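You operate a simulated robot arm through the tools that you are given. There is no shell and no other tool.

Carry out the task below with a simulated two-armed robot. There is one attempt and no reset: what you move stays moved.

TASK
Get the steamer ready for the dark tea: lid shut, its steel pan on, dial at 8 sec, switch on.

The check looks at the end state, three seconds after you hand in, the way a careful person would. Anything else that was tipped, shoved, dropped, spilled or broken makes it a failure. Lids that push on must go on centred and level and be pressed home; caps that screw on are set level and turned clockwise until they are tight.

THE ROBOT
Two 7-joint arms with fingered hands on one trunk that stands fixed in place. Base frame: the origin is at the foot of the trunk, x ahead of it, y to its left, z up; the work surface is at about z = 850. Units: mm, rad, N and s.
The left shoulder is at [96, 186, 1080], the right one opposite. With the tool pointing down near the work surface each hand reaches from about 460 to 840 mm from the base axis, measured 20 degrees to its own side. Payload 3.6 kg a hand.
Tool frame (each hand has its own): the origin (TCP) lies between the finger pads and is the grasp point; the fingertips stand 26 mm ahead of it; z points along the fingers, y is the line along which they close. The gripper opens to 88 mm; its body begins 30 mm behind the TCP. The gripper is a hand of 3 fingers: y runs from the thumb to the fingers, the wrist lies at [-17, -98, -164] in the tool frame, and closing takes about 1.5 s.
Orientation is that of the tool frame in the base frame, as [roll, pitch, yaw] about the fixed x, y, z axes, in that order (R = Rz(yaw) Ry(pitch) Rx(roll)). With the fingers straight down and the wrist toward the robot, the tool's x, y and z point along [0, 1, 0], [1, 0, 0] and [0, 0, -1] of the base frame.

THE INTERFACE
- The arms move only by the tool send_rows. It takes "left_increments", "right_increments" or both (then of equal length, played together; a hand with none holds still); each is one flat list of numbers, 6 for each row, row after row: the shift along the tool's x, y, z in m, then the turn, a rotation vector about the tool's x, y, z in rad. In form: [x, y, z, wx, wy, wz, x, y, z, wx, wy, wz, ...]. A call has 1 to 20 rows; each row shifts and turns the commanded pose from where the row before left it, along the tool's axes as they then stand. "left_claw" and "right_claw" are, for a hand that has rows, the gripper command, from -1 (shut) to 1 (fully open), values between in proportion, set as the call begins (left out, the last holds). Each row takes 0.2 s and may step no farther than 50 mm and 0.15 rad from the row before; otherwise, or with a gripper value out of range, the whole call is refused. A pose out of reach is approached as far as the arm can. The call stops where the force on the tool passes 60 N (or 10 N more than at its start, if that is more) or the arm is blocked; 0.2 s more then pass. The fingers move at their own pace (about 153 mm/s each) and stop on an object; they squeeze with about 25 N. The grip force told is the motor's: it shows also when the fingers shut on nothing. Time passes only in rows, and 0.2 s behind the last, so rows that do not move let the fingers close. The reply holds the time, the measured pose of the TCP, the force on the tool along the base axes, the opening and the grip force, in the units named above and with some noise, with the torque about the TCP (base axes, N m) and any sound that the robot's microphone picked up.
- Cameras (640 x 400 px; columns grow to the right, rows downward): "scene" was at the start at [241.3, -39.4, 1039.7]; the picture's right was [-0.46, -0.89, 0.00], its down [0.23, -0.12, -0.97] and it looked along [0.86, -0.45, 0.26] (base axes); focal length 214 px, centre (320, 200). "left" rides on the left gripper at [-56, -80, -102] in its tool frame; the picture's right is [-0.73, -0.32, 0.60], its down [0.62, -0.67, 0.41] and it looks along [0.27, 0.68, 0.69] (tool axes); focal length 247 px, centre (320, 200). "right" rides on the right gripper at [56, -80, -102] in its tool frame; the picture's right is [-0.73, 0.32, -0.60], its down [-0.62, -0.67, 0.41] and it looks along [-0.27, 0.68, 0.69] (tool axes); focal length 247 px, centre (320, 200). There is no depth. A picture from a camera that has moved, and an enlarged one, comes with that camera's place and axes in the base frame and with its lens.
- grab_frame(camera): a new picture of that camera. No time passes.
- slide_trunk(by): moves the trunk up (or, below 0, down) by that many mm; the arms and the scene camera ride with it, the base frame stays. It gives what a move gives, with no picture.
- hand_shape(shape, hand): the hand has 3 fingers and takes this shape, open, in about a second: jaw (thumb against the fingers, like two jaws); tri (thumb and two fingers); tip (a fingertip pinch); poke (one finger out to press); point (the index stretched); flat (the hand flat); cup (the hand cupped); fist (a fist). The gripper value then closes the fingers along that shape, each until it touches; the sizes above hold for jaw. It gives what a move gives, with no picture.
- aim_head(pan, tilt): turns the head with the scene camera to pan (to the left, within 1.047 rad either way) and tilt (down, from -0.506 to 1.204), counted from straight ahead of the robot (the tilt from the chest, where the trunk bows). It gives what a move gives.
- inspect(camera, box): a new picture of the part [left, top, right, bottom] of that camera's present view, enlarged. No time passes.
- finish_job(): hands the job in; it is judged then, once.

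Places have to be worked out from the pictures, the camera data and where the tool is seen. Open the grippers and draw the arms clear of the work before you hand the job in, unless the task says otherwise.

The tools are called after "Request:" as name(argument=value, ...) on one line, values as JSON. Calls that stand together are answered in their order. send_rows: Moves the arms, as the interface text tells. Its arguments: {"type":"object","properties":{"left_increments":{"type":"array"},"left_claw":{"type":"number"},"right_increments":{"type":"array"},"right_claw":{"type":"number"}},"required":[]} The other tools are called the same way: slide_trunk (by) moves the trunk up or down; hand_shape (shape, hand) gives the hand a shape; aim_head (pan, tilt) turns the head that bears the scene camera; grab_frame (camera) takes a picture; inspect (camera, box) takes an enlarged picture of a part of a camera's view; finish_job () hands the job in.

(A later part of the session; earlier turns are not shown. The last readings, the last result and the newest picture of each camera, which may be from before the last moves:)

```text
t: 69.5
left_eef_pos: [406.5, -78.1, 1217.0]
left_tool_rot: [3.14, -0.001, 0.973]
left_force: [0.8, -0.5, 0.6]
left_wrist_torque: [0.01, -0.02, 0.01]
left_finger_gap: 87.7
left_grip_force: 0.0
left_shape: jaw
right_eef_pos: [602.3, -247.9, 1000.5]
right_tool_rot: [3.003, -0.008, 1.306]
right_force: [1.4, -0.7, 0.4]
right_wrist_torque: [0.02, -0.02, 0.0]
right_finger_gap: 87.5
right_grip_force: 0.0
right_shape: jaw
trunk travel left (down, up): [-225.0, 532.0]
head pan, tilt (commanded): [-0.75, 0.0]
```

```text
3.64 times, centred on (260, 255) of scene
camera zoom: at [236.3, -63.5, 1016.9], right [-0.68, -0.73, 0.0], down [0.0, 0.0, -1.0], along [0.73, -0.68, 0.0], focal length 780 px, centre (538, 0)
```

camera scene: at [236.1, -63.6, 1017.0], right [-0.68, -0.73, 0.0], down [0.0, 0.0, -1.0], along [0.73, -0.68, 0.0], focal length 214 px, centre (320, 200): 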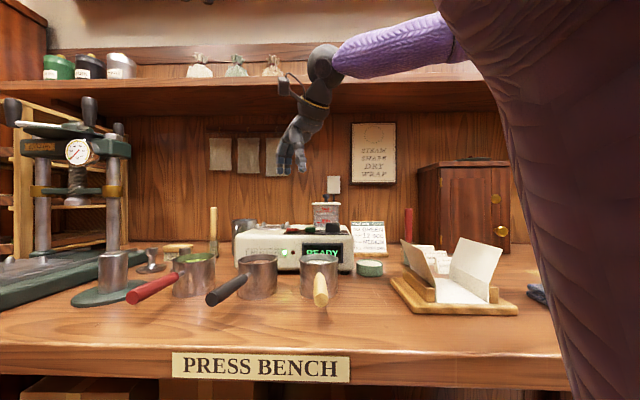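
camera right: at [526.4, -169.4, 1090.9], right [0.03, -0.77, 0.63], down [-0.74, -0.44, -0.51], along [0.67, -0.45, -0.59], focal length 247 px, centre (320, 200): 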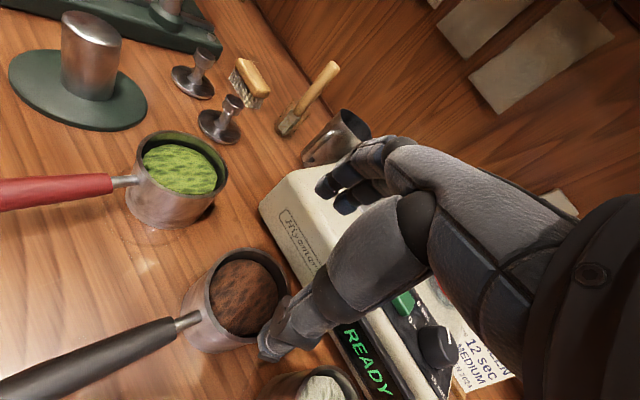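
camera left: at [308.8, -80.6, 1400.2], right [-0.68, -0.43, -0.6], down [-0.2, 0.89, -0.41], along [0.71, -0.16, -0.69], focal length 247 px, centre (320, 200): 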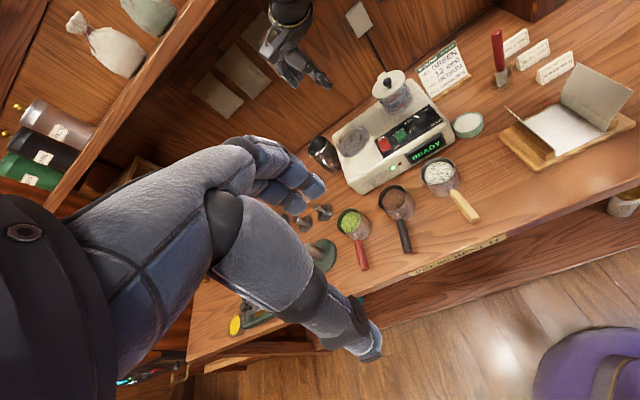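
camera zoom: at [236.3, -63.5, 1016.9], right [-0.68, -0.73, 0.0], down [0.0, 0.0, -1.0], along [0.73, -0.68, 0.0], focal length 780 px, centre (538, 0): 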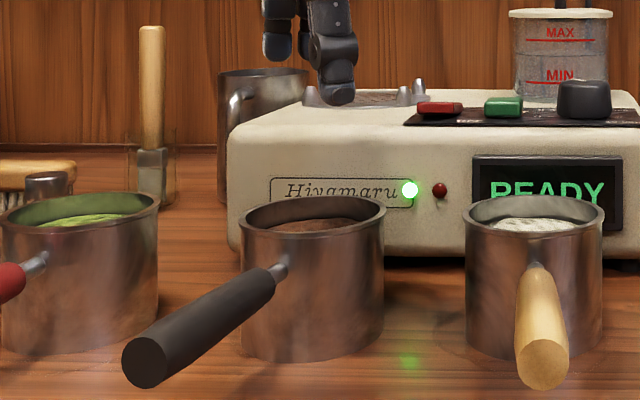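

The TCP is over the pan centre within about 2 mm. I'll lower until the fingertips are level with the rim and check that they straddle it.

Request:
send_rows(right_increments=[0, -0.0036, 0.0199, 0, 0, 0, 0, -0.0036, 0.0199, 0, 0, 0, 0, -0.0036, 0.0199, 0, 0, 0])

Request:
grab_frame(camera="right")

Request:
inspect(camera="left", box=[340, 130, 430, 220])

Request:
inspect(camera="scene", box=[210, 210, 310, 300])

```text
t: 70.3
left_eef_pos: [405.7, -79.8, 1217.2]
left_tool_rot: [3.141, 0.001, 0.973]
left_force: [-0.4, 0.2, 0.5]
left_wrist_torque: [0.0, -0.02, 0.0]
left_finger_gap: 87.7
left_grip_force: 0.1
left_shape: jaw
right_eef_pos: [600.7, -246.7, 937.4]
right_tool_rot: [3.001, -0.008, 1.308]
right_force: [0.0, -0.4, -0.1]
right_wrist_torque: [-0.01, 0.02, 0.01]
right_finger_gap: 87.8
right_grip_force: 0.1
right_shape: jaw
trunk travel left (down, up): [-225.0, 532.0]
head pan, tilt (commanded): [-0.75, 0.0]
```

```text
taken
camera right: at [524.8, -169.7, 1029.2], right [0.03, -0.77, 0.63], down [-0.74, -0.44, -0.5], along [0.67, -0.45, -0.59], focal length 247 px, centre (320, 200)
```

right: 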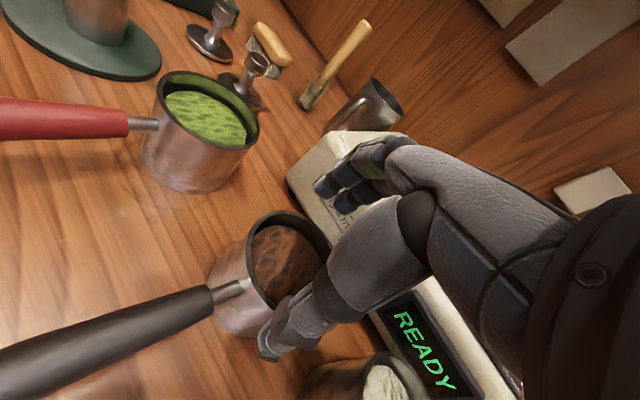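

```text
4.44 times, centred on (385, 175) of left
camera zoom: at [308.0, -80.6, 1320.6], right [-0.68, -0.43, -0.6], down [-0.2, 0.89, -0.41], along [0.71, -0.16, -0.69], focal length 1098 px, centre (31, 311)
```

zoom: 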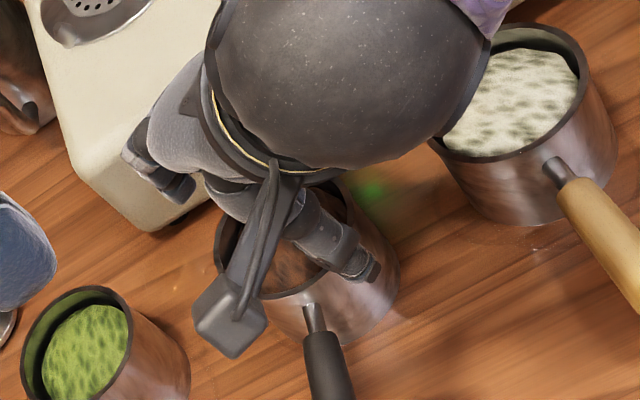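

```text
4.44 times, centred on (260, 255) of scene
camera zoom: at [236.3, -63.6, 1016.9], right [-0.68, -0.73, 0.0], down [0.0, 0.0, -1.0], along [0.73, -0.68, 0.0], focal length 953 px, centre (587, -44)
```

zoom: 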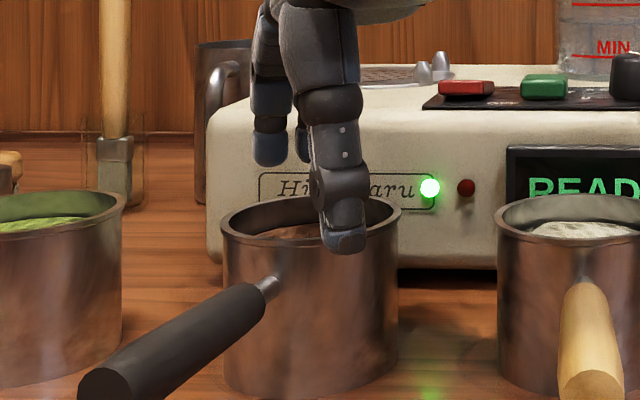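

The thumb is outside the near rim and the fingers are beyond the far rim. I'll lower in small steps while watching the force.

Request:
send_rows(right_increments=[0, -0.0007, 0.005, 0, 0, 0, 0, -0.0007, 0.005, 0, 0, 0, 0, -0.0007, 0.005, 0, 0, 0])

Request:
inspect(camera="scene", box=[210, 210, 310, 300])

Request:
inspect(camera="right", box=[190, 190, 390, 380])

```text
t: 71.1
left_eef_pos: [404.7, -79.3, 1217.6]
left_tool_rot: [-3.141, -0.001, 0.972]
left_force: [0.3, 0.5, 0.5]
left_wrist_torque: [0.01, -0.01, -0.01]
left_finger_gap: 87.3
left_grip_force: 0.0
left_shape: jaw
right_eef_pos: [601.4, -247.8, 923.0]
right_tool_rot: [3.002, -0.008, 1.307]
right_force: [-0.3, 0.7, -0.8]
right_wrist_torque: [-0.03, 0.0, 0.01]
right_finger_gap: 87.6
right_grip_force: 0.1
right_shape: jaw
trunk travel left (down, up): [-225.0, 532.0]
head pan, tilt (commanded): [-0.75, 0.0]
```

```text
4.44 times, centred on (260, 255) of scene
camera zoom: at [236.1, -63.6, 1017.0], right [-0.68, -0.73, 0.0], down [0.0, 0.0, -1.0], along [0.73, -0.68, 0.0], focal length 953 px, centre (587, -44)
```

zoom: 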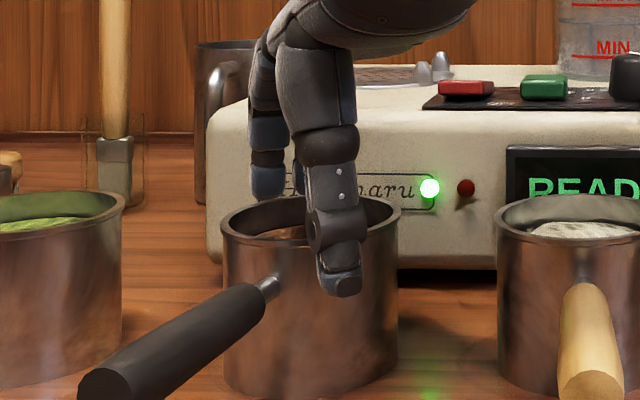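

```text
2.11 times, centred on (290, 285) of right
camera zoom: at [525.1, -168.6, 1014.3], right [0.03, -0.77, 0.63], down [-0.74, -0.44, -0.5], along [0.67, -0.45, -0.59], focal length 520 px, centre (383, 21)
```

zoom: 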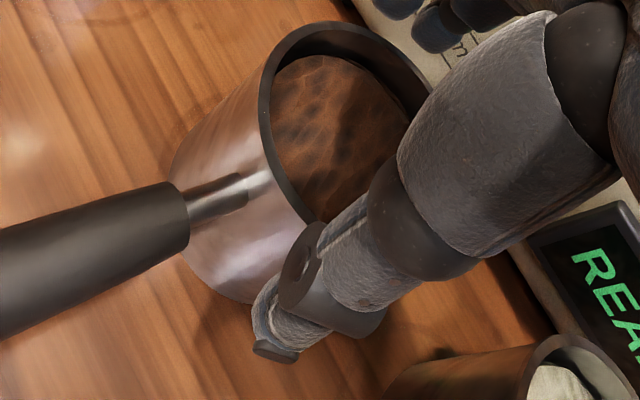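

Clear on both sides with no force. I'll continue down to the grip height (TCP about 6 mm below the rim).

Request:
send_rows(right_increments=[0, -0.0007, 0.0052, 0, 0, 0, 0, -0.0007, 0.0052, 0, 0, 0, 0, -0.0007, 0.0052, 0, 0, 0, 0, -0.0007, 0.0052, 0, 0, 0])

Request:
inspect(camera="scene", box=[210, 210, 310, 300])

Request:
inspect(camera="right", box=[190, 190, 390, 380])

Request:
inspect(camera="left", box=[330, 120, 430, 230])

```text
t: 72.1
left_eef_pos: [404.8, -80.1, 1218.4]
left_tool_rot: [-3.139, -0.001, 0.972]
left_force: [0.4, 0.1, -0.4]
left_wrist_torque: [-0.02, 0.0, 0.0]
left_finger_gap: 87.9
left_grip_force: 0.1
left_shape: jaw
right_eef_pos: [601.0, -246.6, 904.2]
right_tool_rot: [3.003, -0.006, 1.307]
right_force: [-1.4, 0.4, 1.8]
right_wrist_torque: [0.01, 0.06, -0.02]
right_finger_gap: 87.6
right_grip_force: 0.3
right_shape: jaw
trunk travel left (down, up): [-225.0, 532.0]
head pan, tilt (commanded): [-0.75, 0.0]
```

```text
4.44 times, centred on (260, 255) of scene
camera zoom: at [235.7, -63.5, 1017.1], right [-0.68, -0.73, 0.0], down [0.0, 0.0, -1.0], along [0.73, -0.68, 0.0], focal length 953 px, centre (587, -44)
```

zoom: 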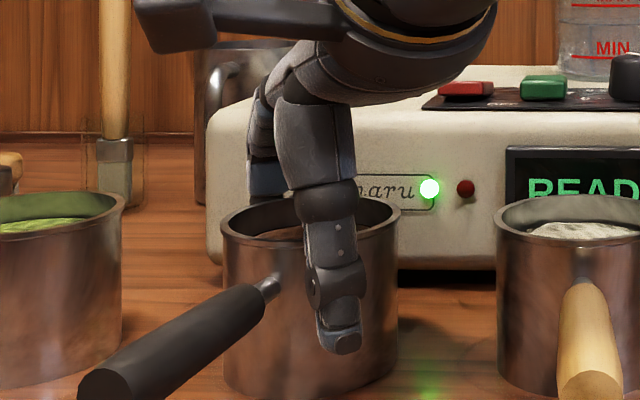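

```text
2.11 times, centred on (290, 285) of right
camera zoom: at [524.5, -167.8, 994.2], right [0.03, -0.77, 0.63], down [-0.74, -0.44, -0.5], along [0.67, -0.45, -0.59], focal length 520 px, centre (383, 21)
```

zoom: 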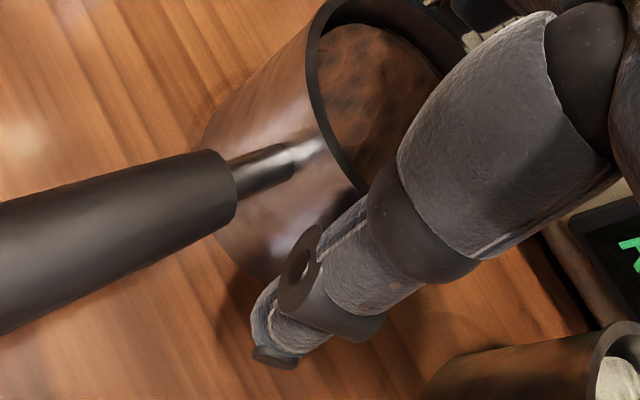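

```text
3.64 times, centred on (380, 175) of left
camera zoom: at [307.2, -80.4, 1320.9], right [-0.68, -0.43, -0.6], down [-0.2, 0.89, -0.41], along [0.71, -0.16, -0.69], focal length 898 px, centre (102, 291)
```

zoom: 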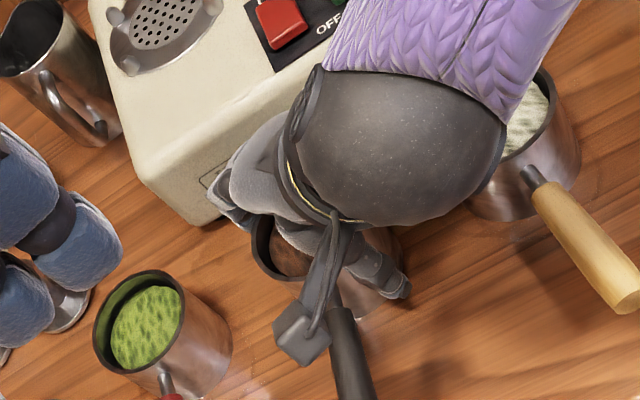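

There's a slight touch of the thumb on the near rim (about 2 N). I'll ease 2 mm toward the robot and then close the grip gently on the pan body.

Request:
send_rows(right_increments=[0, -0.002, 0, 0, 0, 0, 0, 0, 0, 0, 0, 0])

Request:
send_rows(right_increments=[0, 0, 0, 0, 0, 0, 0, 0, 0, 0, 0, 0, 0, 0, 0, 0, 0, 0, 0, 0, 0, 0, 0, 0, 0, 0, 0, 0, 0, 0, 0, 0, 0, 0, 0, 0], right_claw=-1)

Request:
inspect(camera="scene", box=[210, 210, 310, 300])

Request:
inspect(camera="right", box=[190, 190, 390, 380])

Request:
inspect(camera="left", box=[330, 120, 430, 230])

```text
t: 72.7
left_eef_pos: [405.5, -79.0, 1217.0]
left_tool_rot: [3.14, -0.001, 0.974]
left_force: [0.9, -0.2, 0.5]
left_wrist_torque: [-0.01, 0.01, 0.0]
left_finger_gap: 87.5
left_grip_force: 0.1
left_shape: jaw
right_eef_pos: [599.0, -246.1, 902.2]
right_tool_rot: [3.002, -0.007, 1.307]
right_force: [0.0, 0.4, 0.4]
right_wrist_torque: [-0.03, 0.01, -0.03]
right_finger_gap: 87.9
right_grip_force: 0.1
right_shape: jaw
trunk travel left (down, up): [-225.0, 532.0]
head pan, tilt (commanded): [-0.75, 0.0]
```

```text
t: 74.1
left_eef_pos: [406.4, -79.6, 1218.0]
left_tool_rot: [3.142, 0.0, 0.973]
left_force: [1.1, -0.2, -0.5]
left_wrist_torque: [-0.01, -0.02, -0.02]
left_finger_gap: 87.8
left_grip_force: 0.0
left_shape: jaw
right_eef_pos: [598.4, -245.6, 904.1]
right_tool_rot: [3.0, -0.006, 1.307]
right_force: [-1.9, 0.9, 1.1]
right_wrist_torque: [-0.05, -0.08, -0.01]
right_finger_gap: 70.4
right_grip_force: 24.7
right_shape: jaw
trunk travel left (down, up): [-225.0, 532.0]
head pan, tilt (commanded): [-0.75, 0.0]
```

```text
4.44 times, centred on (260, 255) of scene
camera zoom: at [235.8, -63.5, 1017.1], right [-0.68, -0.73, 0.0], down [0.0, 0.0, -1.0], along [0.73, -0.68, 0.0], focal length 953 px, centre (587, -44)
```

zoom: 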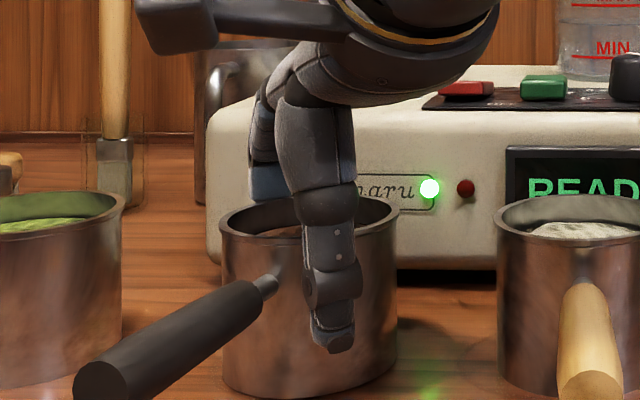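

```text
2.11 times, centred on (290, 285) of right
camera zoom: at [522.8, -167.4, 993.9], right [0.03, -0.77, 0.63], down [-0.74, -0.44, -0.5], along [0.67, -0.45, -0.59], focal length 520 px, centre (383, 21)
```

zoom: 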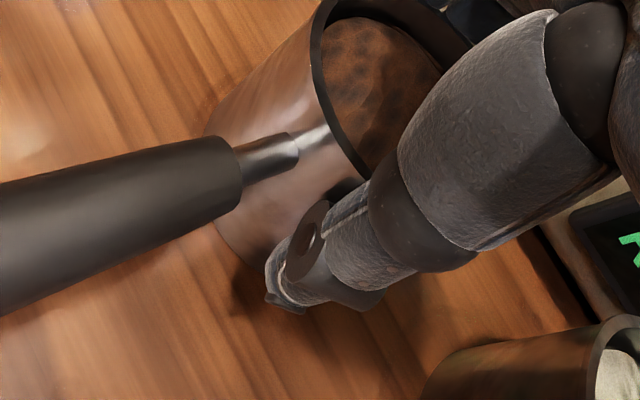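

```text
3.64 times, centred on (380, 175) of left
camera zoom: at [307.3, -80.4, 1320.9], right [-0.68, -0.43, -0.6], down [-0.2, 0.89, -0.41], along [0.71, -0.16, -0.69], focal length 898 px, centre (102, 291)
```

zoom: 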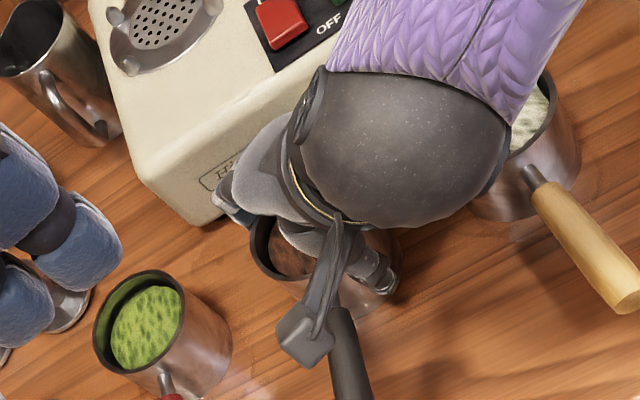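

The body grip holds: 70 mm gap at 25 N. I'll lift slowly 12 mm and check whether the pan stays level.

Request:
send_rows(right_increments=[0, 0.00055, -0.004, 0, 0, 0, 0, 0.00055, -0.004, 0, 0, 0, 0, 0.00055, -0.004, 0, 0, 0])

Request:
inspect(camera="scene", box=[190, 210, 330, 300])

Request:
inspect(camera="right", box=[190, 190, 390, 380])

```text
t: 74.9
left_eef_pos: [405.2, -78.6, 1217.2]
left_tool_rot: [3.14, 0.0, 0.972]
left_force: [0.0, 0.7, 0.7]
left_wrist_torque: [-0.02, 0.03, 0.0]
left_finger_gap: 87.7
left_grip_force: 0.1
left_shape: jaw
right_eef_pos: [599.0, -246.6, 915.5]
right_tool_rot: [3.001, -0.008, 1.307]
right_force: [0.6, -0.4, -3.5]
right_wrist_torque: [0.01, -0.02, -0.03]
right_finger_gap: 70.4
right_grip_force: 24.6
right_shape: jaw
trunk travel left (down, up): [-225.0, 532.0]
head pan, tilt (commanded): [-0.75, 0.0]
```

```text
4.44 times, centred on (260, 255) of scene
camera zoom: at [236.2, -63.6, 1017.0], right [-0.68, -0.73, 0.0], down [0.0, 0.0, -1.0], along [0.73, -0.68, 0.0], focal length 953 px, centre (587, -44)
```

zoom: 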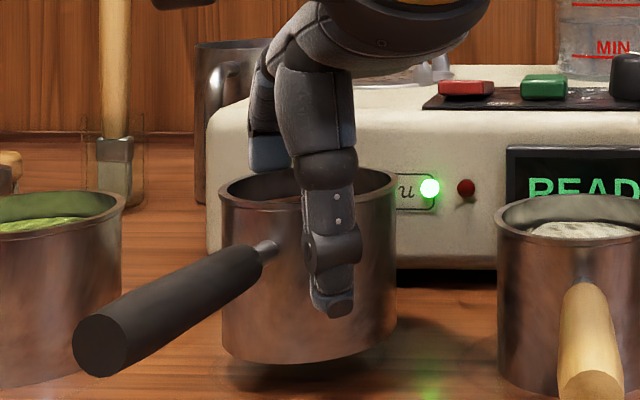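

```text
2.11 times, centred on (290, 285) of right
camera zoom: at [523.5, -167.6, 1006.6], right [0.03, -0.77, 0.63], down [-0.74, -0.44, -0.5], along [0.67, -0.45, -0.59], focal length 520 px, centre (383, 21)
```

zoom: 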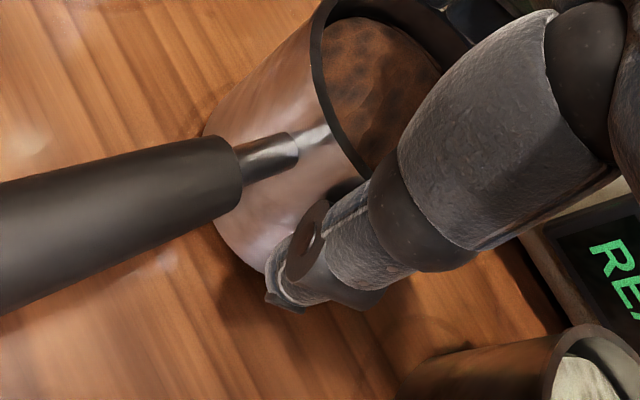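

The pan is up and level, weighing about 3.5 N, with no rotation in the grip. I'll lift it higher so its bottom clears the steamer and lugs.

Request:
send_rows(right_increments=[0, 0.0026, -0.0189, 0, 0, 0, 0, 0.0026, -0.0189, 0, 0, 0, 0, 0.0026, -0.0189, 0, 0, 0, 0, 0.0026, -0.0189, 0, 0, 0, 0, 0.0026, -0.0189, 0, 0, 0, 0, 0.0026, -0.0189, 0, 0, 0])

Request:
grab_frame(camera="scene")

Request:
grab_frame(camera="left")

Request:
grab_frame(camera="right")

```text
t: 76.3
left_eef_pos: [405.3, -79.8, 1218.3]
left_tool_rot: [3.14, 0.002, 0.973]
left_force: [-0.2, 0.5, -0.1]
left_wrist_torque: [0.0, -0.03, 0.03]
left_finger_gap: 87.9
left_grip_force: 0.1
left_shape: jaw
right_eef_pos: [597.6, -245.7, 1029.6]
right_tool_rot: [3.002, -0.007, 1.307]
right_force: [0.1, -0.3, -3.7]
right_wrist_torque: [-0.03, -0.02, 0.02]
right_finger_gap: 70.1
right_grip_force: 25.1
right_shape: jaw
trunk travel left (down, up): [-225.0, 532.0]
head pan, tilt (commanded): [-0.75, 0.0]
```

```text
taken
camera scene: at [236.0, -63.5, 1017.0], right [-0.68, -0.73, 0.0], down [0.0, 0.0, -1.0], along [0.73, -0.68, 0.0], focal length 214 px, centre (320, 200)
```

scene: 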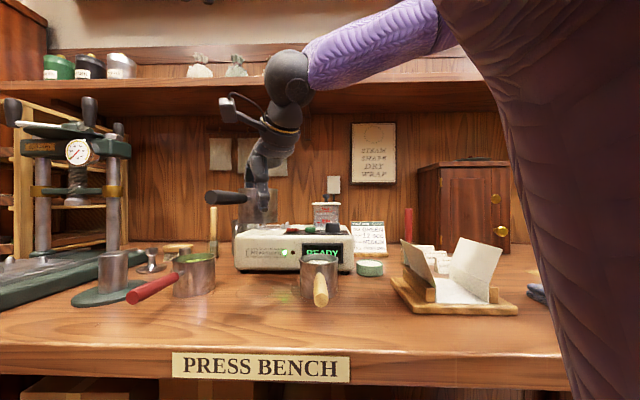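

```text
taken
camera left: at [307.6, -80.4, 1320.9], right [-0.68, -0.43, -0.6], down [-0.2, 0.89, -0.41], along [0.71, -0.16, -0.69], focal length 247 px, centre (320, 200)
```

left: 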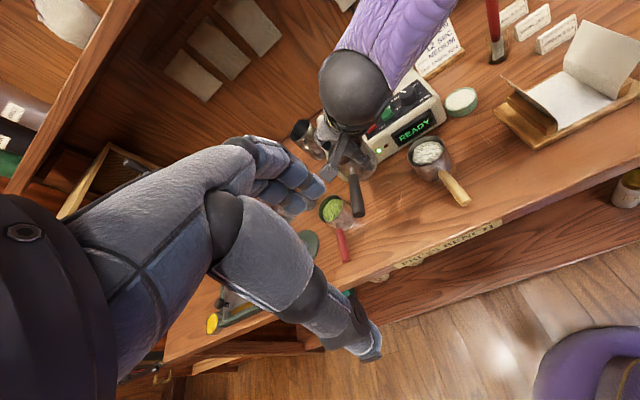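

```text
taken
camera right: at [521.6, -167.3, 1120.2], right [0.03, -0.77, 0.63], down [-0.74, -0.44, -0.5], along [0.67, -0.45, -0.59], focal length 247 px, centre (320, 200)
```

right: 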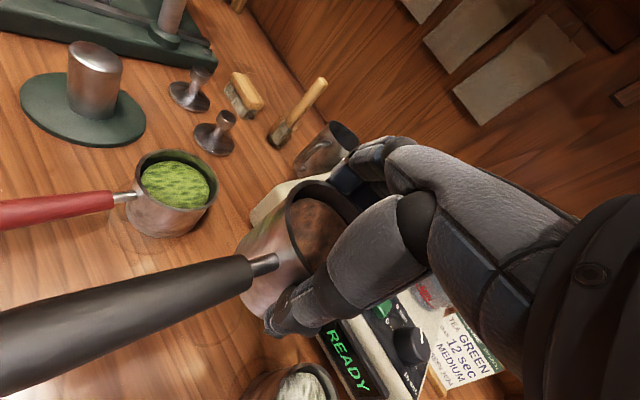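

Now I'll carry the pan slowly toward the grate, stopping short to check clearance.

Request:
send_rows(right_increments=[-0.0065, 0.0155, 0.0022, 0, 0, 0, -0.0065, 0.0155, 0.0022, 0, 0, 0, -0.0065, 0.0155, 0.0022, 0, 0, 0, -0.0065, 0.0155, 0.0022, 0, 0, 0, -0.0065, 0.0155, 0.0022, 0, 0, 0, -0.0065, 0.0155, 0.0022, 0, 0, 0, -0.0065, 0.0155, 0.0022, 0, 0, 0, -0.0065, 0.0155, 0.0022, 0, 0, 0, -0.0065, 0.0155, 0.0022, 0, 0, 0])

Request:
inspect(camera="scene", box=[190, 150, 370, 270])

Request:
inspect(camera="left", box=[290, 50, 460, 200])

Request:
grab_frame(camera="right")

```text
t: 78.3
left_eef_pos: [405.5, -79.6, 1217.2]
left_tool_rot: [-3.139, -0.001, 0.974]
left_force: [0.5, 0.4, 0.4]
left_wrist_torque: [0.0, -0.01, 0.01]
left_finger_gap: 87.8
left_grip_force: 0.1
left_shape: jaw
right_eef_pos: [719.7, -340.7, 1028.2]
right_tool_rot: [3.001, -0.006, 1.306]
right_force: [0.2, -0.2, -3.7]
right_wrist_torque: [-0.03, 0.03, 0.0]
right_finger_gap: 70.5
right_grip_force: 25.8
right_shape: jaw
trunk travel left (down, up): [-225.0, 532.0]
head pan, tilt (commanded): [-0.75, 0.0]
```

```text
3.33 times, centred on (280, 210) of scene
camera zoom: at [236.6, -63.8, 1016.8], right [-0.68, -0.73, 0.0], down [0.0, 0.0, -1.0], along [0.73, -0.68, 0.0], focal length 715 px, centre (453, 167)
```

zoom: 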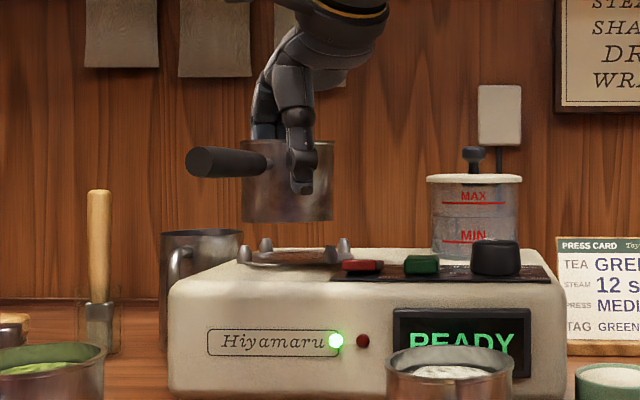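

```text
2.67 times, centred on (375, 125) of left
camera zoom: at [308.4, -80.8, 1320.5], right [-0.68, -0.43, -0.6], down [-0.2, 0.89, -0.41], along [0.71, -0.16, -0.69], focal length 659 px, centre (173, 400)
```

zoom: 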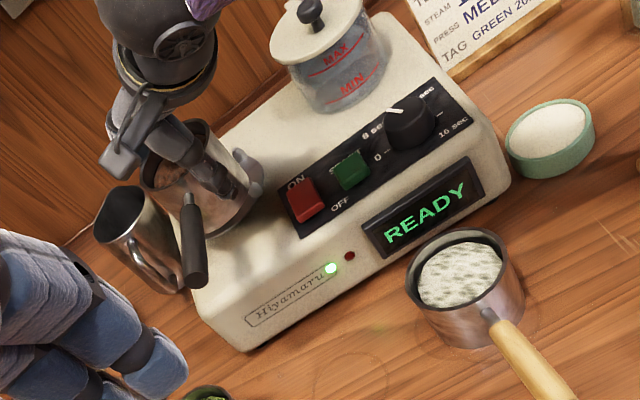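

```text
taken
camera right: at [644.2, -262.7, 1119.1], right [0.03, -0.77, 0.63], down [-0.74, -0.44, -0.5], along [0.67, -0.45, -0.59], focal length 247 px, centre (320, 200)
```

right: 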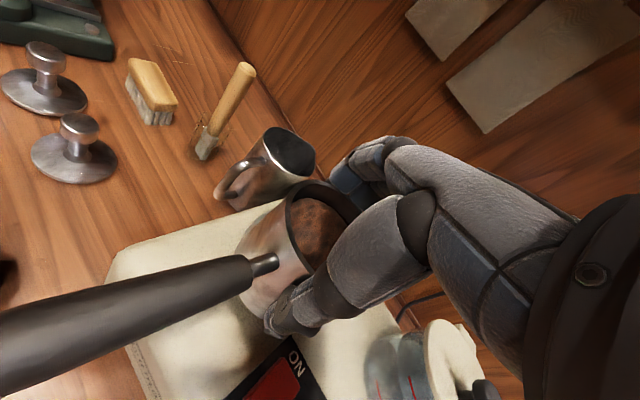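

Clearance over the lugs and beside the pitcher is good. I'll finish the traverse to the nominal grate centre.

Request:
send_rows(right_increments=[-0.0062, 0.0151, 0.0021, 0, 0, 0, -0.0062, 0.0151, 0.0021, 0, 0, 0, -0.0061, 0.0151, 0.0021, 0, 0, 0])

Request:
inspect(camera="scene", box=[230, 180, 320, 240])

Request:
inspect(camera="left", box=[300, 60, 380, 150])

Request:
inspect(camera="right", box=[180, 150, 400, 370])

```text
t: 79.1
left_eef_pos: [406.6, -79.6, 1216.6]
left_tool_rot: [-3.14, 0.0, 0.972]
left_force: [-0.8, 0.9, -0.2]
left_wrist_torque: [0.02, 0.01, 0.02]
left_finger_gap: 87.5
left_grip_force: 0.1
left_shape: jaw
right_eef_pos: [759.2, -371.0, 1027.2]
right_tool_rot: [3.005, -0.006, 1.307]
right_force: [0.2, -0.3, -3.2]
right_wrist_torque: [0.03, 0.0, -0.01]
right_finger_gap: 70.3
right_grip_force: 25.0
right_shape: jaw
trunk travel left (down, up): [-225.0, 532.0]
head pan, tilt (commanded): [-0.75, 0.0]
```

```text
6.67 times, centred on (275, 210) of scene
camera zoom: at [236.8, -63.9, 1016.7], right [-0.68, -0.73, 0.0], down [0.0, 0.0, -1.0], along [0.73, -0.68, 0.0], focal length 1430 px, centre (620, 133)
```

zoom: 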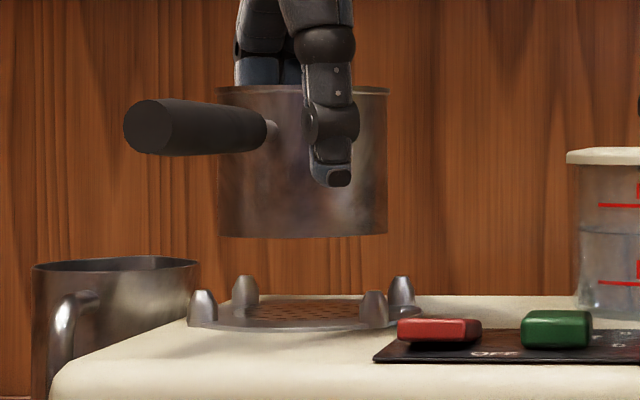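

```text
4.44 times, centred on (340, 105) of left
camera zoom: at [308.7, -81.0, 1320.4], right [-0.68, -0.43, -0.6], down [-0.2, 0.89, -0.41], along [0.71, -0.16, -0.69], focal length 1098 px, centre (231, 622)
```

zoom: 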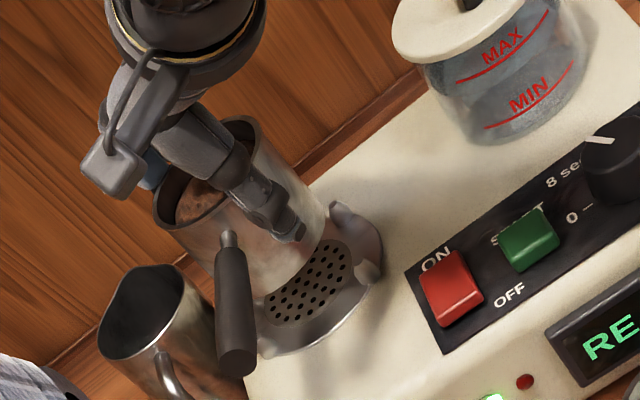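

```text
1.82 times, centred on (290, 260) of right
camera zoom: at [683.4, -292.2, 1118.1], right [0.03, -0.77, 0.63], down [-0.74, -0.44, -0.5], along [0.67, -0.45, -0.59], focal length 449 px, centre (374, 91)
```

zoom: 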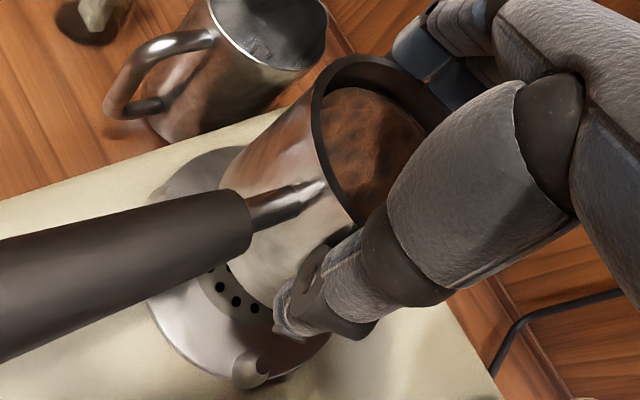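

The arm reaches the grate. In the scene view the pan is within about 2 mm laterally of the lugs' centre. I'll lower it to just above the lug tops and nudge it, to judge the depth direction better.

Request:
send_rows(right_increments=[-0.0008, -0.0012, 0.0054, 0, 0, 0, -0.0007, -0.0012, 0.0054, 0, 0, 0])

Request:
inspect(camera="scene", box=[240, 190, 310, 236])

Request:
inspect(camera="left", box=[310, 80, 370, 150])

Request:
inspect(camera="right", box=[200, 170, 400, 370])

```text
t: 79.7
left_eef_pos: [406.1, -78.4, 1217.8]
left_tool_rot: [3.141, 0.001, 0.972]
left_force: [-0.4, 0.6, 0.2]
left_wrist_torque: [0.0, -0.05, 0.02]
left_finger_gap: 87.7
left_grip_force: 0.0
left_shape: jaw
right_eef_pos: [757.8, -370.6, 1017.9]
right_tool_rot: [3.0, -0.006, 1.306]
right_force: [0.7, 0.3, -2.9]
right_wrist_torque: [-0.06, 0.02, -0.05]
right_finger_gap: 70.4
right_grip_force: 25.2
right_shape: jaw
trunk travel left (down, up): [-225.0, 532.0]
head pan, tilt (commanded): [-0.75, 0.0]
```

```text
8.70 times, centred on (275, 213) of scene
camera zoom: at [236.3, -63.7, 1016.9], right [-0.68, -0.73, 0.0], down [0.0, 0.0, -1.0], along [0.73, -0.68, 0.0], focal length 1865 px, centre (711, 87)
```

zoom: 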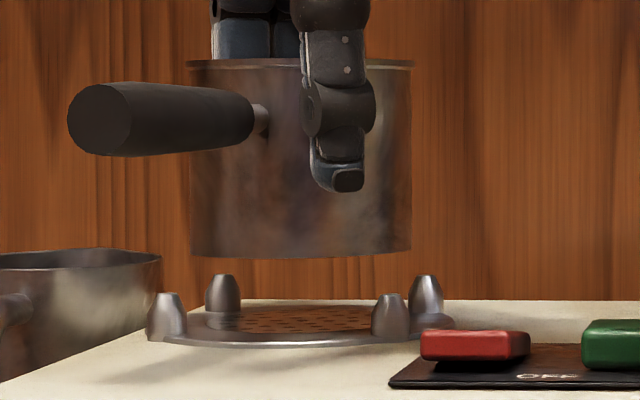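

```text
5.71 times, centred on (340, 115) of left
camera zoom: at [307.9, -80.6, 1320.7], right [-0.68, -0.43, -0.6], down [-0.2, 0.89, -0.41], along [0.71, -0.16, -0.69], focal length 1411 px, centre (206, 686)
```

zoom: 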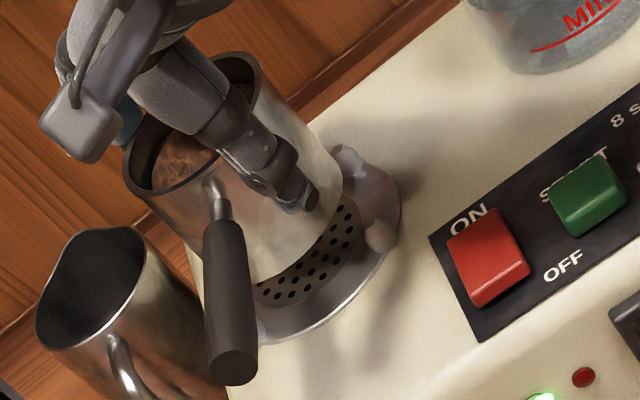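

```text
2.00 times, centred on (300, 270) of right
camera zoom: at [681.8, -292.5, 1108.3], right [0.03, -0.77, 0.63], down [-0.74, -0.44, -0.5], along [0.67, -0.45, -0.59], focal length 494 px, centre (360, 60)
```

zoom: 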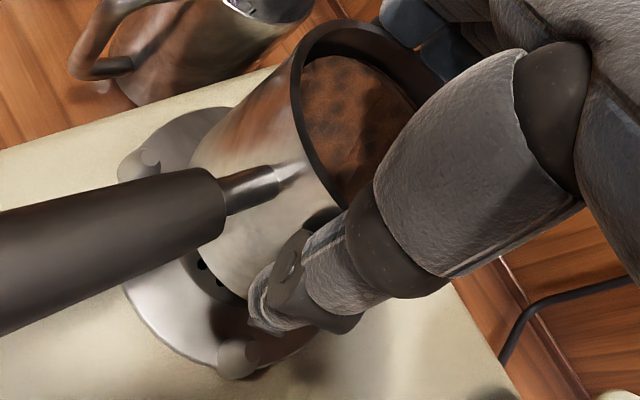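

The lugs form a 67 × 56 mm rectangle (about 43.7 mm radius), so the 35 mm-radius pan bottom has a few mm of play. Lateral match is within 1 mm; I'll pull back about 2 mm in depth and lower to the lug tops.

Request:
send_rows(right_increments=[0, -0.0015, 0.0038, 0, 0, 0, 0, -0.0014, 0.0039, 0, 0, 0])

Request:
inspect(camera="scene", box=[240, 190, 310, 236])

Request:
inspect(camera="left", box=[310, 80, 370, 150])

Request:
inspect(camera="right", box=[200, 170, 400, 370])

```text
t: 80.3
left_eef_pos: [405.2, -79.5, 1218.8]
left_tool_rot: [3.141, -0.001, 0.971]
left_force: [1.1, -1.1, 0.0]
left_wrist_torque: [0.0, -0.01, 0.02]
left_finger_gap: 87.8
left_grip_force: 0.1
left_shape: jaw
right_eef_pos: [756.6, -370.6, 1008.5]
right_tool_rot: [3.002, -0.008, 1.307]
right_force: [-0.4, 0.2, -4.3]
right_wrist_torque: [-0.03, 0.02, 0.0]
right_finger_gap: 70.2
right_grip_force: 25.2
right_shape: jaw
trunk travel left (down, up): [-225.0, 532.0]
head pan, tilt (commanded): [-0.75, 0.0]
```

```text
8.70 times, centred on (275, 213) of scene
camera zoom: at [236.4, -63.7, 1016.9], right [-0.68, -0.73, 0.0], down [0.0, 0.0, -1.0], along [0.73, -0.68, 0.0], focal length 1865 px, centre (711, 87)
```

zoom: 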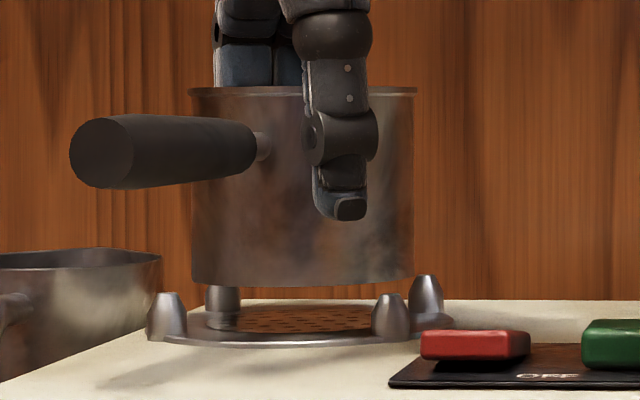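

```text
5.71 times, centred on (340, 115) of left
camera zoom: at [308.1, -80.7, 1320.7], right [-0.68, -0.43, -0.6], down [-0.2, 0.89, -0.41], along [0.71, -0.16, -0.69], focal length 1411 px, centre (206, 686)
```

zoom: 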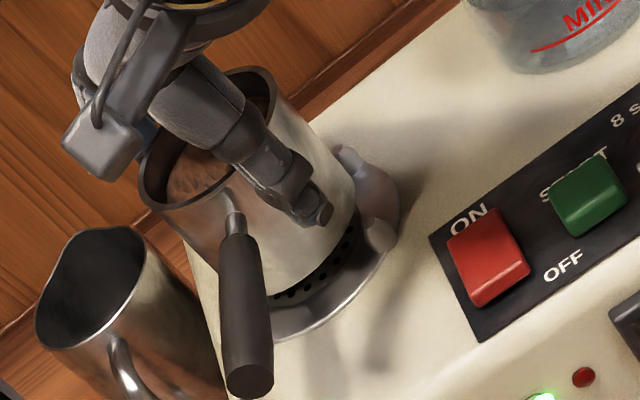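

```text
2.00 times, centred on (300, 270) of right
camera zoom: at [680.2, -292.3, 1099.8], right [0.03, -0.77, 0.63], down [-0.74, -0.44, -0.5], along [0.67, -0.45, -0.59], focal length 494 px, centre (360, 60)
```

zoom: 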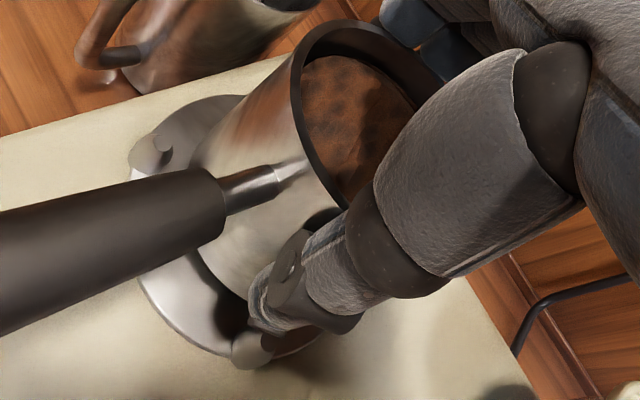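

Alignment looks good in the scene view (pan centre and lug centre agree within about 0.5 mm). I'll lower between the lugs in small steps, watching the force.

Request:
send_rows(right_increments=[0, -0.0003, 0.002, 0, 0, 0, 0, -0.0003, 0.002, 0, 0, 0, 0, -0.0003, 0.002, 0, 0, 0])

Request:
inspect(camera="scene", box=[240, 190, 310, 236])

Request:
inspect(camera="left", box=[310, 80, 370, 150])

Request:
inspect(camera="right", box=[200, 210, 340, 370])

```text
t: 81.1
left_eef_pos: [405.8, -79.6, 1216.9]
left_tool_rot: [3.141, 0.0, 0.973]
left_force: [0.9, -0.4, -0.7]
left_wrist_torque: [0.01, 0.01, -0.03]
left_finger_gap: 87.9
left_grip_force: 0.1
left_shape: jaw
right_eef_pos: [756.4, -369.4, 1004.2]
right_tool_rot: [3.002, -0.006, 1.306]
right_force: [-0.1, 0.9, -3.9]
right_wrist_torque: [-0.03, -0.02, 0.02]
right_finger_gap: 70.4
right_grip_force: 24.3
right_shape: jaw
trunk travel left (down, up): [-225.0, 532.0]
head pan, tilt (commanded): [-0.75, 0.0]
```

```text
8.70 times, centred on (275, 213) of scene
camera zoom: at [236.4, -63.7, 1016.9], right [-0.68, -0.73, 0.0], down [0.0, 0.0, -1.0], along [0.73, -0.68, 0.0], focal length 1865 px, centre (711, 87)
```

zoom: 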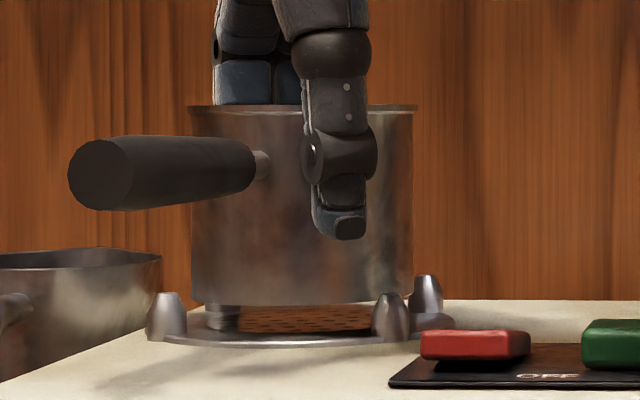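

```text
5.71 times, centred on (340, 115) of left
camera zoom: at [308.1, -80.6, 1320.7], right [-0.68, -0.43, -0.6], down [-0.2, 0.89, -0.41], along [0.71, -0.16, -0.69], focal length 1411 px, centre (206, 686)
```

zoom: 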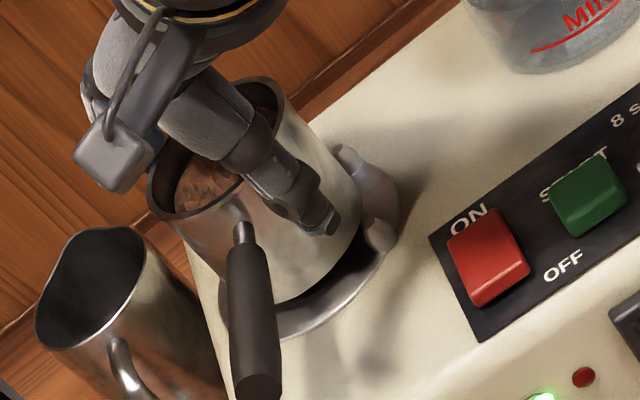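

```text
2.50 times, centred on (270, 290) of right
camera zoom: at [680.2, -292.0, 1094.3], right [0.03, -0.77, 0.63], down [-0.74, -0.44, -0.5], along [0.67, -0.45, -0.59], focal length 617 px, centre (445, -25)
```

zoom: 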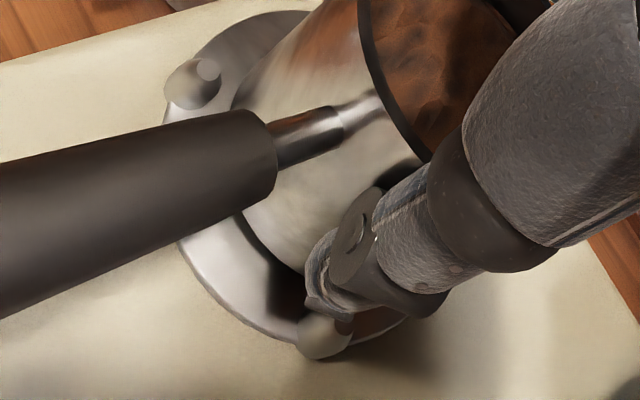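

No contact yet (−3.9 N is just the pan's weight), and the pan bottom is now between the lugs. I'll continue down slowly.

Request:
send_rows(right_increments=[0, -0.0002, 0.0015, 0, 0, 0, 0, -0.0002, 0.0015, 0, 0, 0, 0, -0.0002, 0.0015, 0, 0, 0])

Request:
inspect(camera="scene", box=[240, 190, 310, 236])

```text
t: 81.9
left_eef_pos: [405.8, -79.7, 1217.1]
left_tool_rot: [-3.141, 0.0, 0.973]
left_force: [-0.4, 0.2, -0.7]
left_wrist_torque: [0.0, -0.01, 0.02]
left_finger_gap: 87.7
left_grip_force: 0.0
left_shape: jaw
right_eef_pos: [755.5, -370.0, 1000.0]
right_tool_rot: [3.003, -0.006, 1.306]
right_force: [0.5, -0.3, -3.3]
right_wrist_torque: [-0.03, -0.02, 0.02]
right_finger_gap: 70.2
right_grip_force: 25.0
right_shape: jaw
trunk travel left (down, up): [-225.0, 532.0]
head pan, tilt (commanded): [-0.75, 0.0]
```

```text
8.70 times, centred on (275, 213) of scene
camera zoom: at [236.4, -63.7, 1016.9], right [-0.68, -0.73, 0.0], down [0.0, 0.0, -1.0], along [0.73, -0.68, 0.0], focal length 1865 px, centre (711, 87)
```

zoom: 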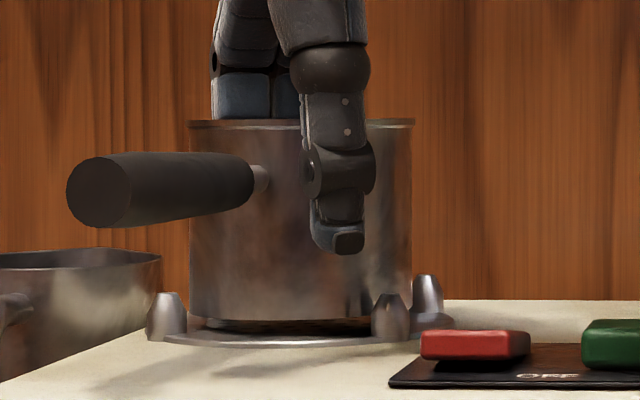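

Still no contact; the bottom is a few mm above the dish. I'll continue in 1 mm steps.

Request:
send_rows(right_increments=[0, -0.0002, 0.001, 0, 0, 0, 0, -0.0001, 0.001, 0, 0, 0, 0, -0.0002, 0.001, 0, 0, 0])

Request:
inspect(camera="scene", box=[240, 190, 310, 236])

```text
t: 82.7
left_eef_pos: [404.9, -78.9, 1218.5]
left_tool_rot: [3.142, 0.001, 0.972]
left_force: [0.4, 0.2, -0.3]
left_wrist_torque: [-0.02, -0.01, 0.03]
left_finger_gap: 87.6
left_grip_force: 0.0
left_shape: jaw
right_eef_pos: [755.8, -369.4, 996.4]
right_tool_rot: [3.002, -0.007, 1.306]
right_force: [1.1, 0.8, -3.3]
right_wrist_torque: [-0.04, -0.02, 0.01]
right_finger_gap: 70.3
right_grip_force: 25.1
right_shape: jaw
trunk travel left (down, up): [-225.0, 532.0]
head pan, tilt (commanded): [-0.75, 0.0]
```

```text
8.70 times, centred on (275, 213) of scene
camera zoom: at [236.4, -63.7, 1016.9], right [-0.68, -0.73, 0.0], down [0.0, 0.0, -1.0], along [0.73, -0.68, 0.0], focal length 1865 px, centre (711, 87)
```

zoom: 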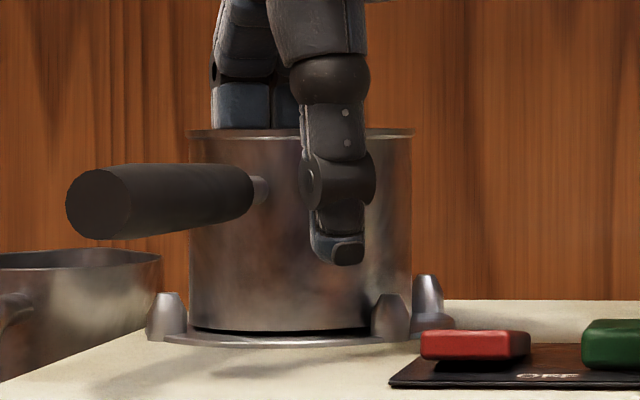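

Nearly seated. Two more 1 mm steps.

Request:
send_rows(right_increments=[0, -0.0001, 0.001, 0, 0, 0, 0, -0.0002, 0.001, 0, 0, 0])

Request:
inspect(camera="scene", box=[240, 190, 310, 236])

Request:
inspect(camera="right", box=[200, 210, 340, 370])

```text
t: 83.3
left_eef_pos: [406.2, -77.7, 1216.1]
left_tool_rot: [-3.141, 0.0, 0.972]
left_force: [0.0, 1.0, -0.9]
left_wrist_torque: [0.0, 0.0, 0.0]
left_finger_gap: 87.5
left_grip_force: 0.0
left_shape: jaw
right_eef_pos: [756.4, -371.7, 994.7]
right_tool_rot: [3.003, -0.006, 1.307]
right_force: [-0.6, -0.3, -1.6]
right_wrist_torque: [0.01, -0.01, 0.01]
right_finger_gap: 70.3
right_grip_force: 24.7
right_shape: jaw
trunk travel left (down, up): [-225.0, 532.0]
head pan, tilt (commanded): [-0.75, 0.0]
```

```text
8.70 times, centred on (275, 213) of scene
camera zoom: at [236.3, -63.6, 1017.0], right [-0.68, -0.73, 0.0], down [0.0, 0.0, -1.0], along [0.73, -0.68, 0.0], focal length 1865 px, centre (711, 87)
```

zoom: 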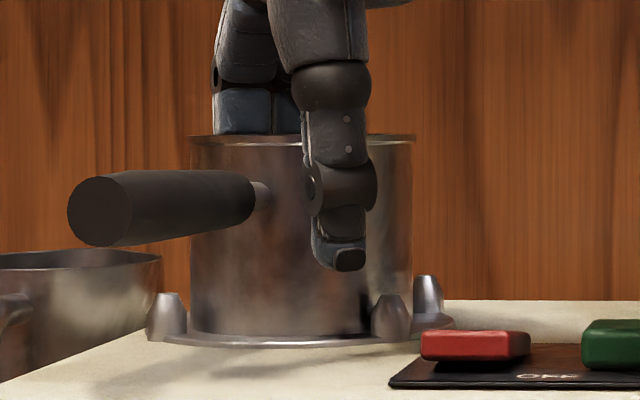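

```text
2.50 times, centred on (270, 290) of right
camera zoom: at [680.1, -291.9, 1085.0], right [0.03, -0.77, 0.63], down [-0.74, -0.44, -0.5], along [0.67, -0.45, -0.59], focal length 617 px, centre (445, -25)
```

zoom: 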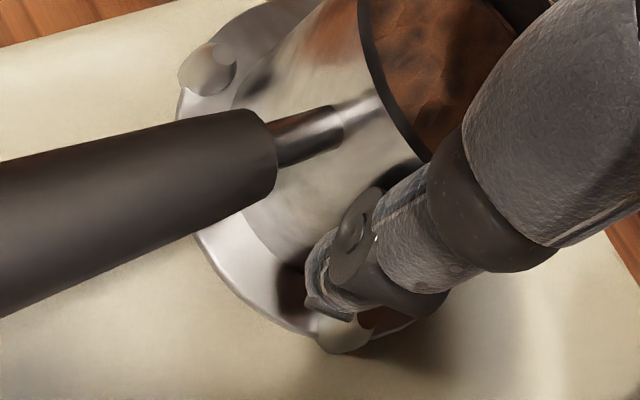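

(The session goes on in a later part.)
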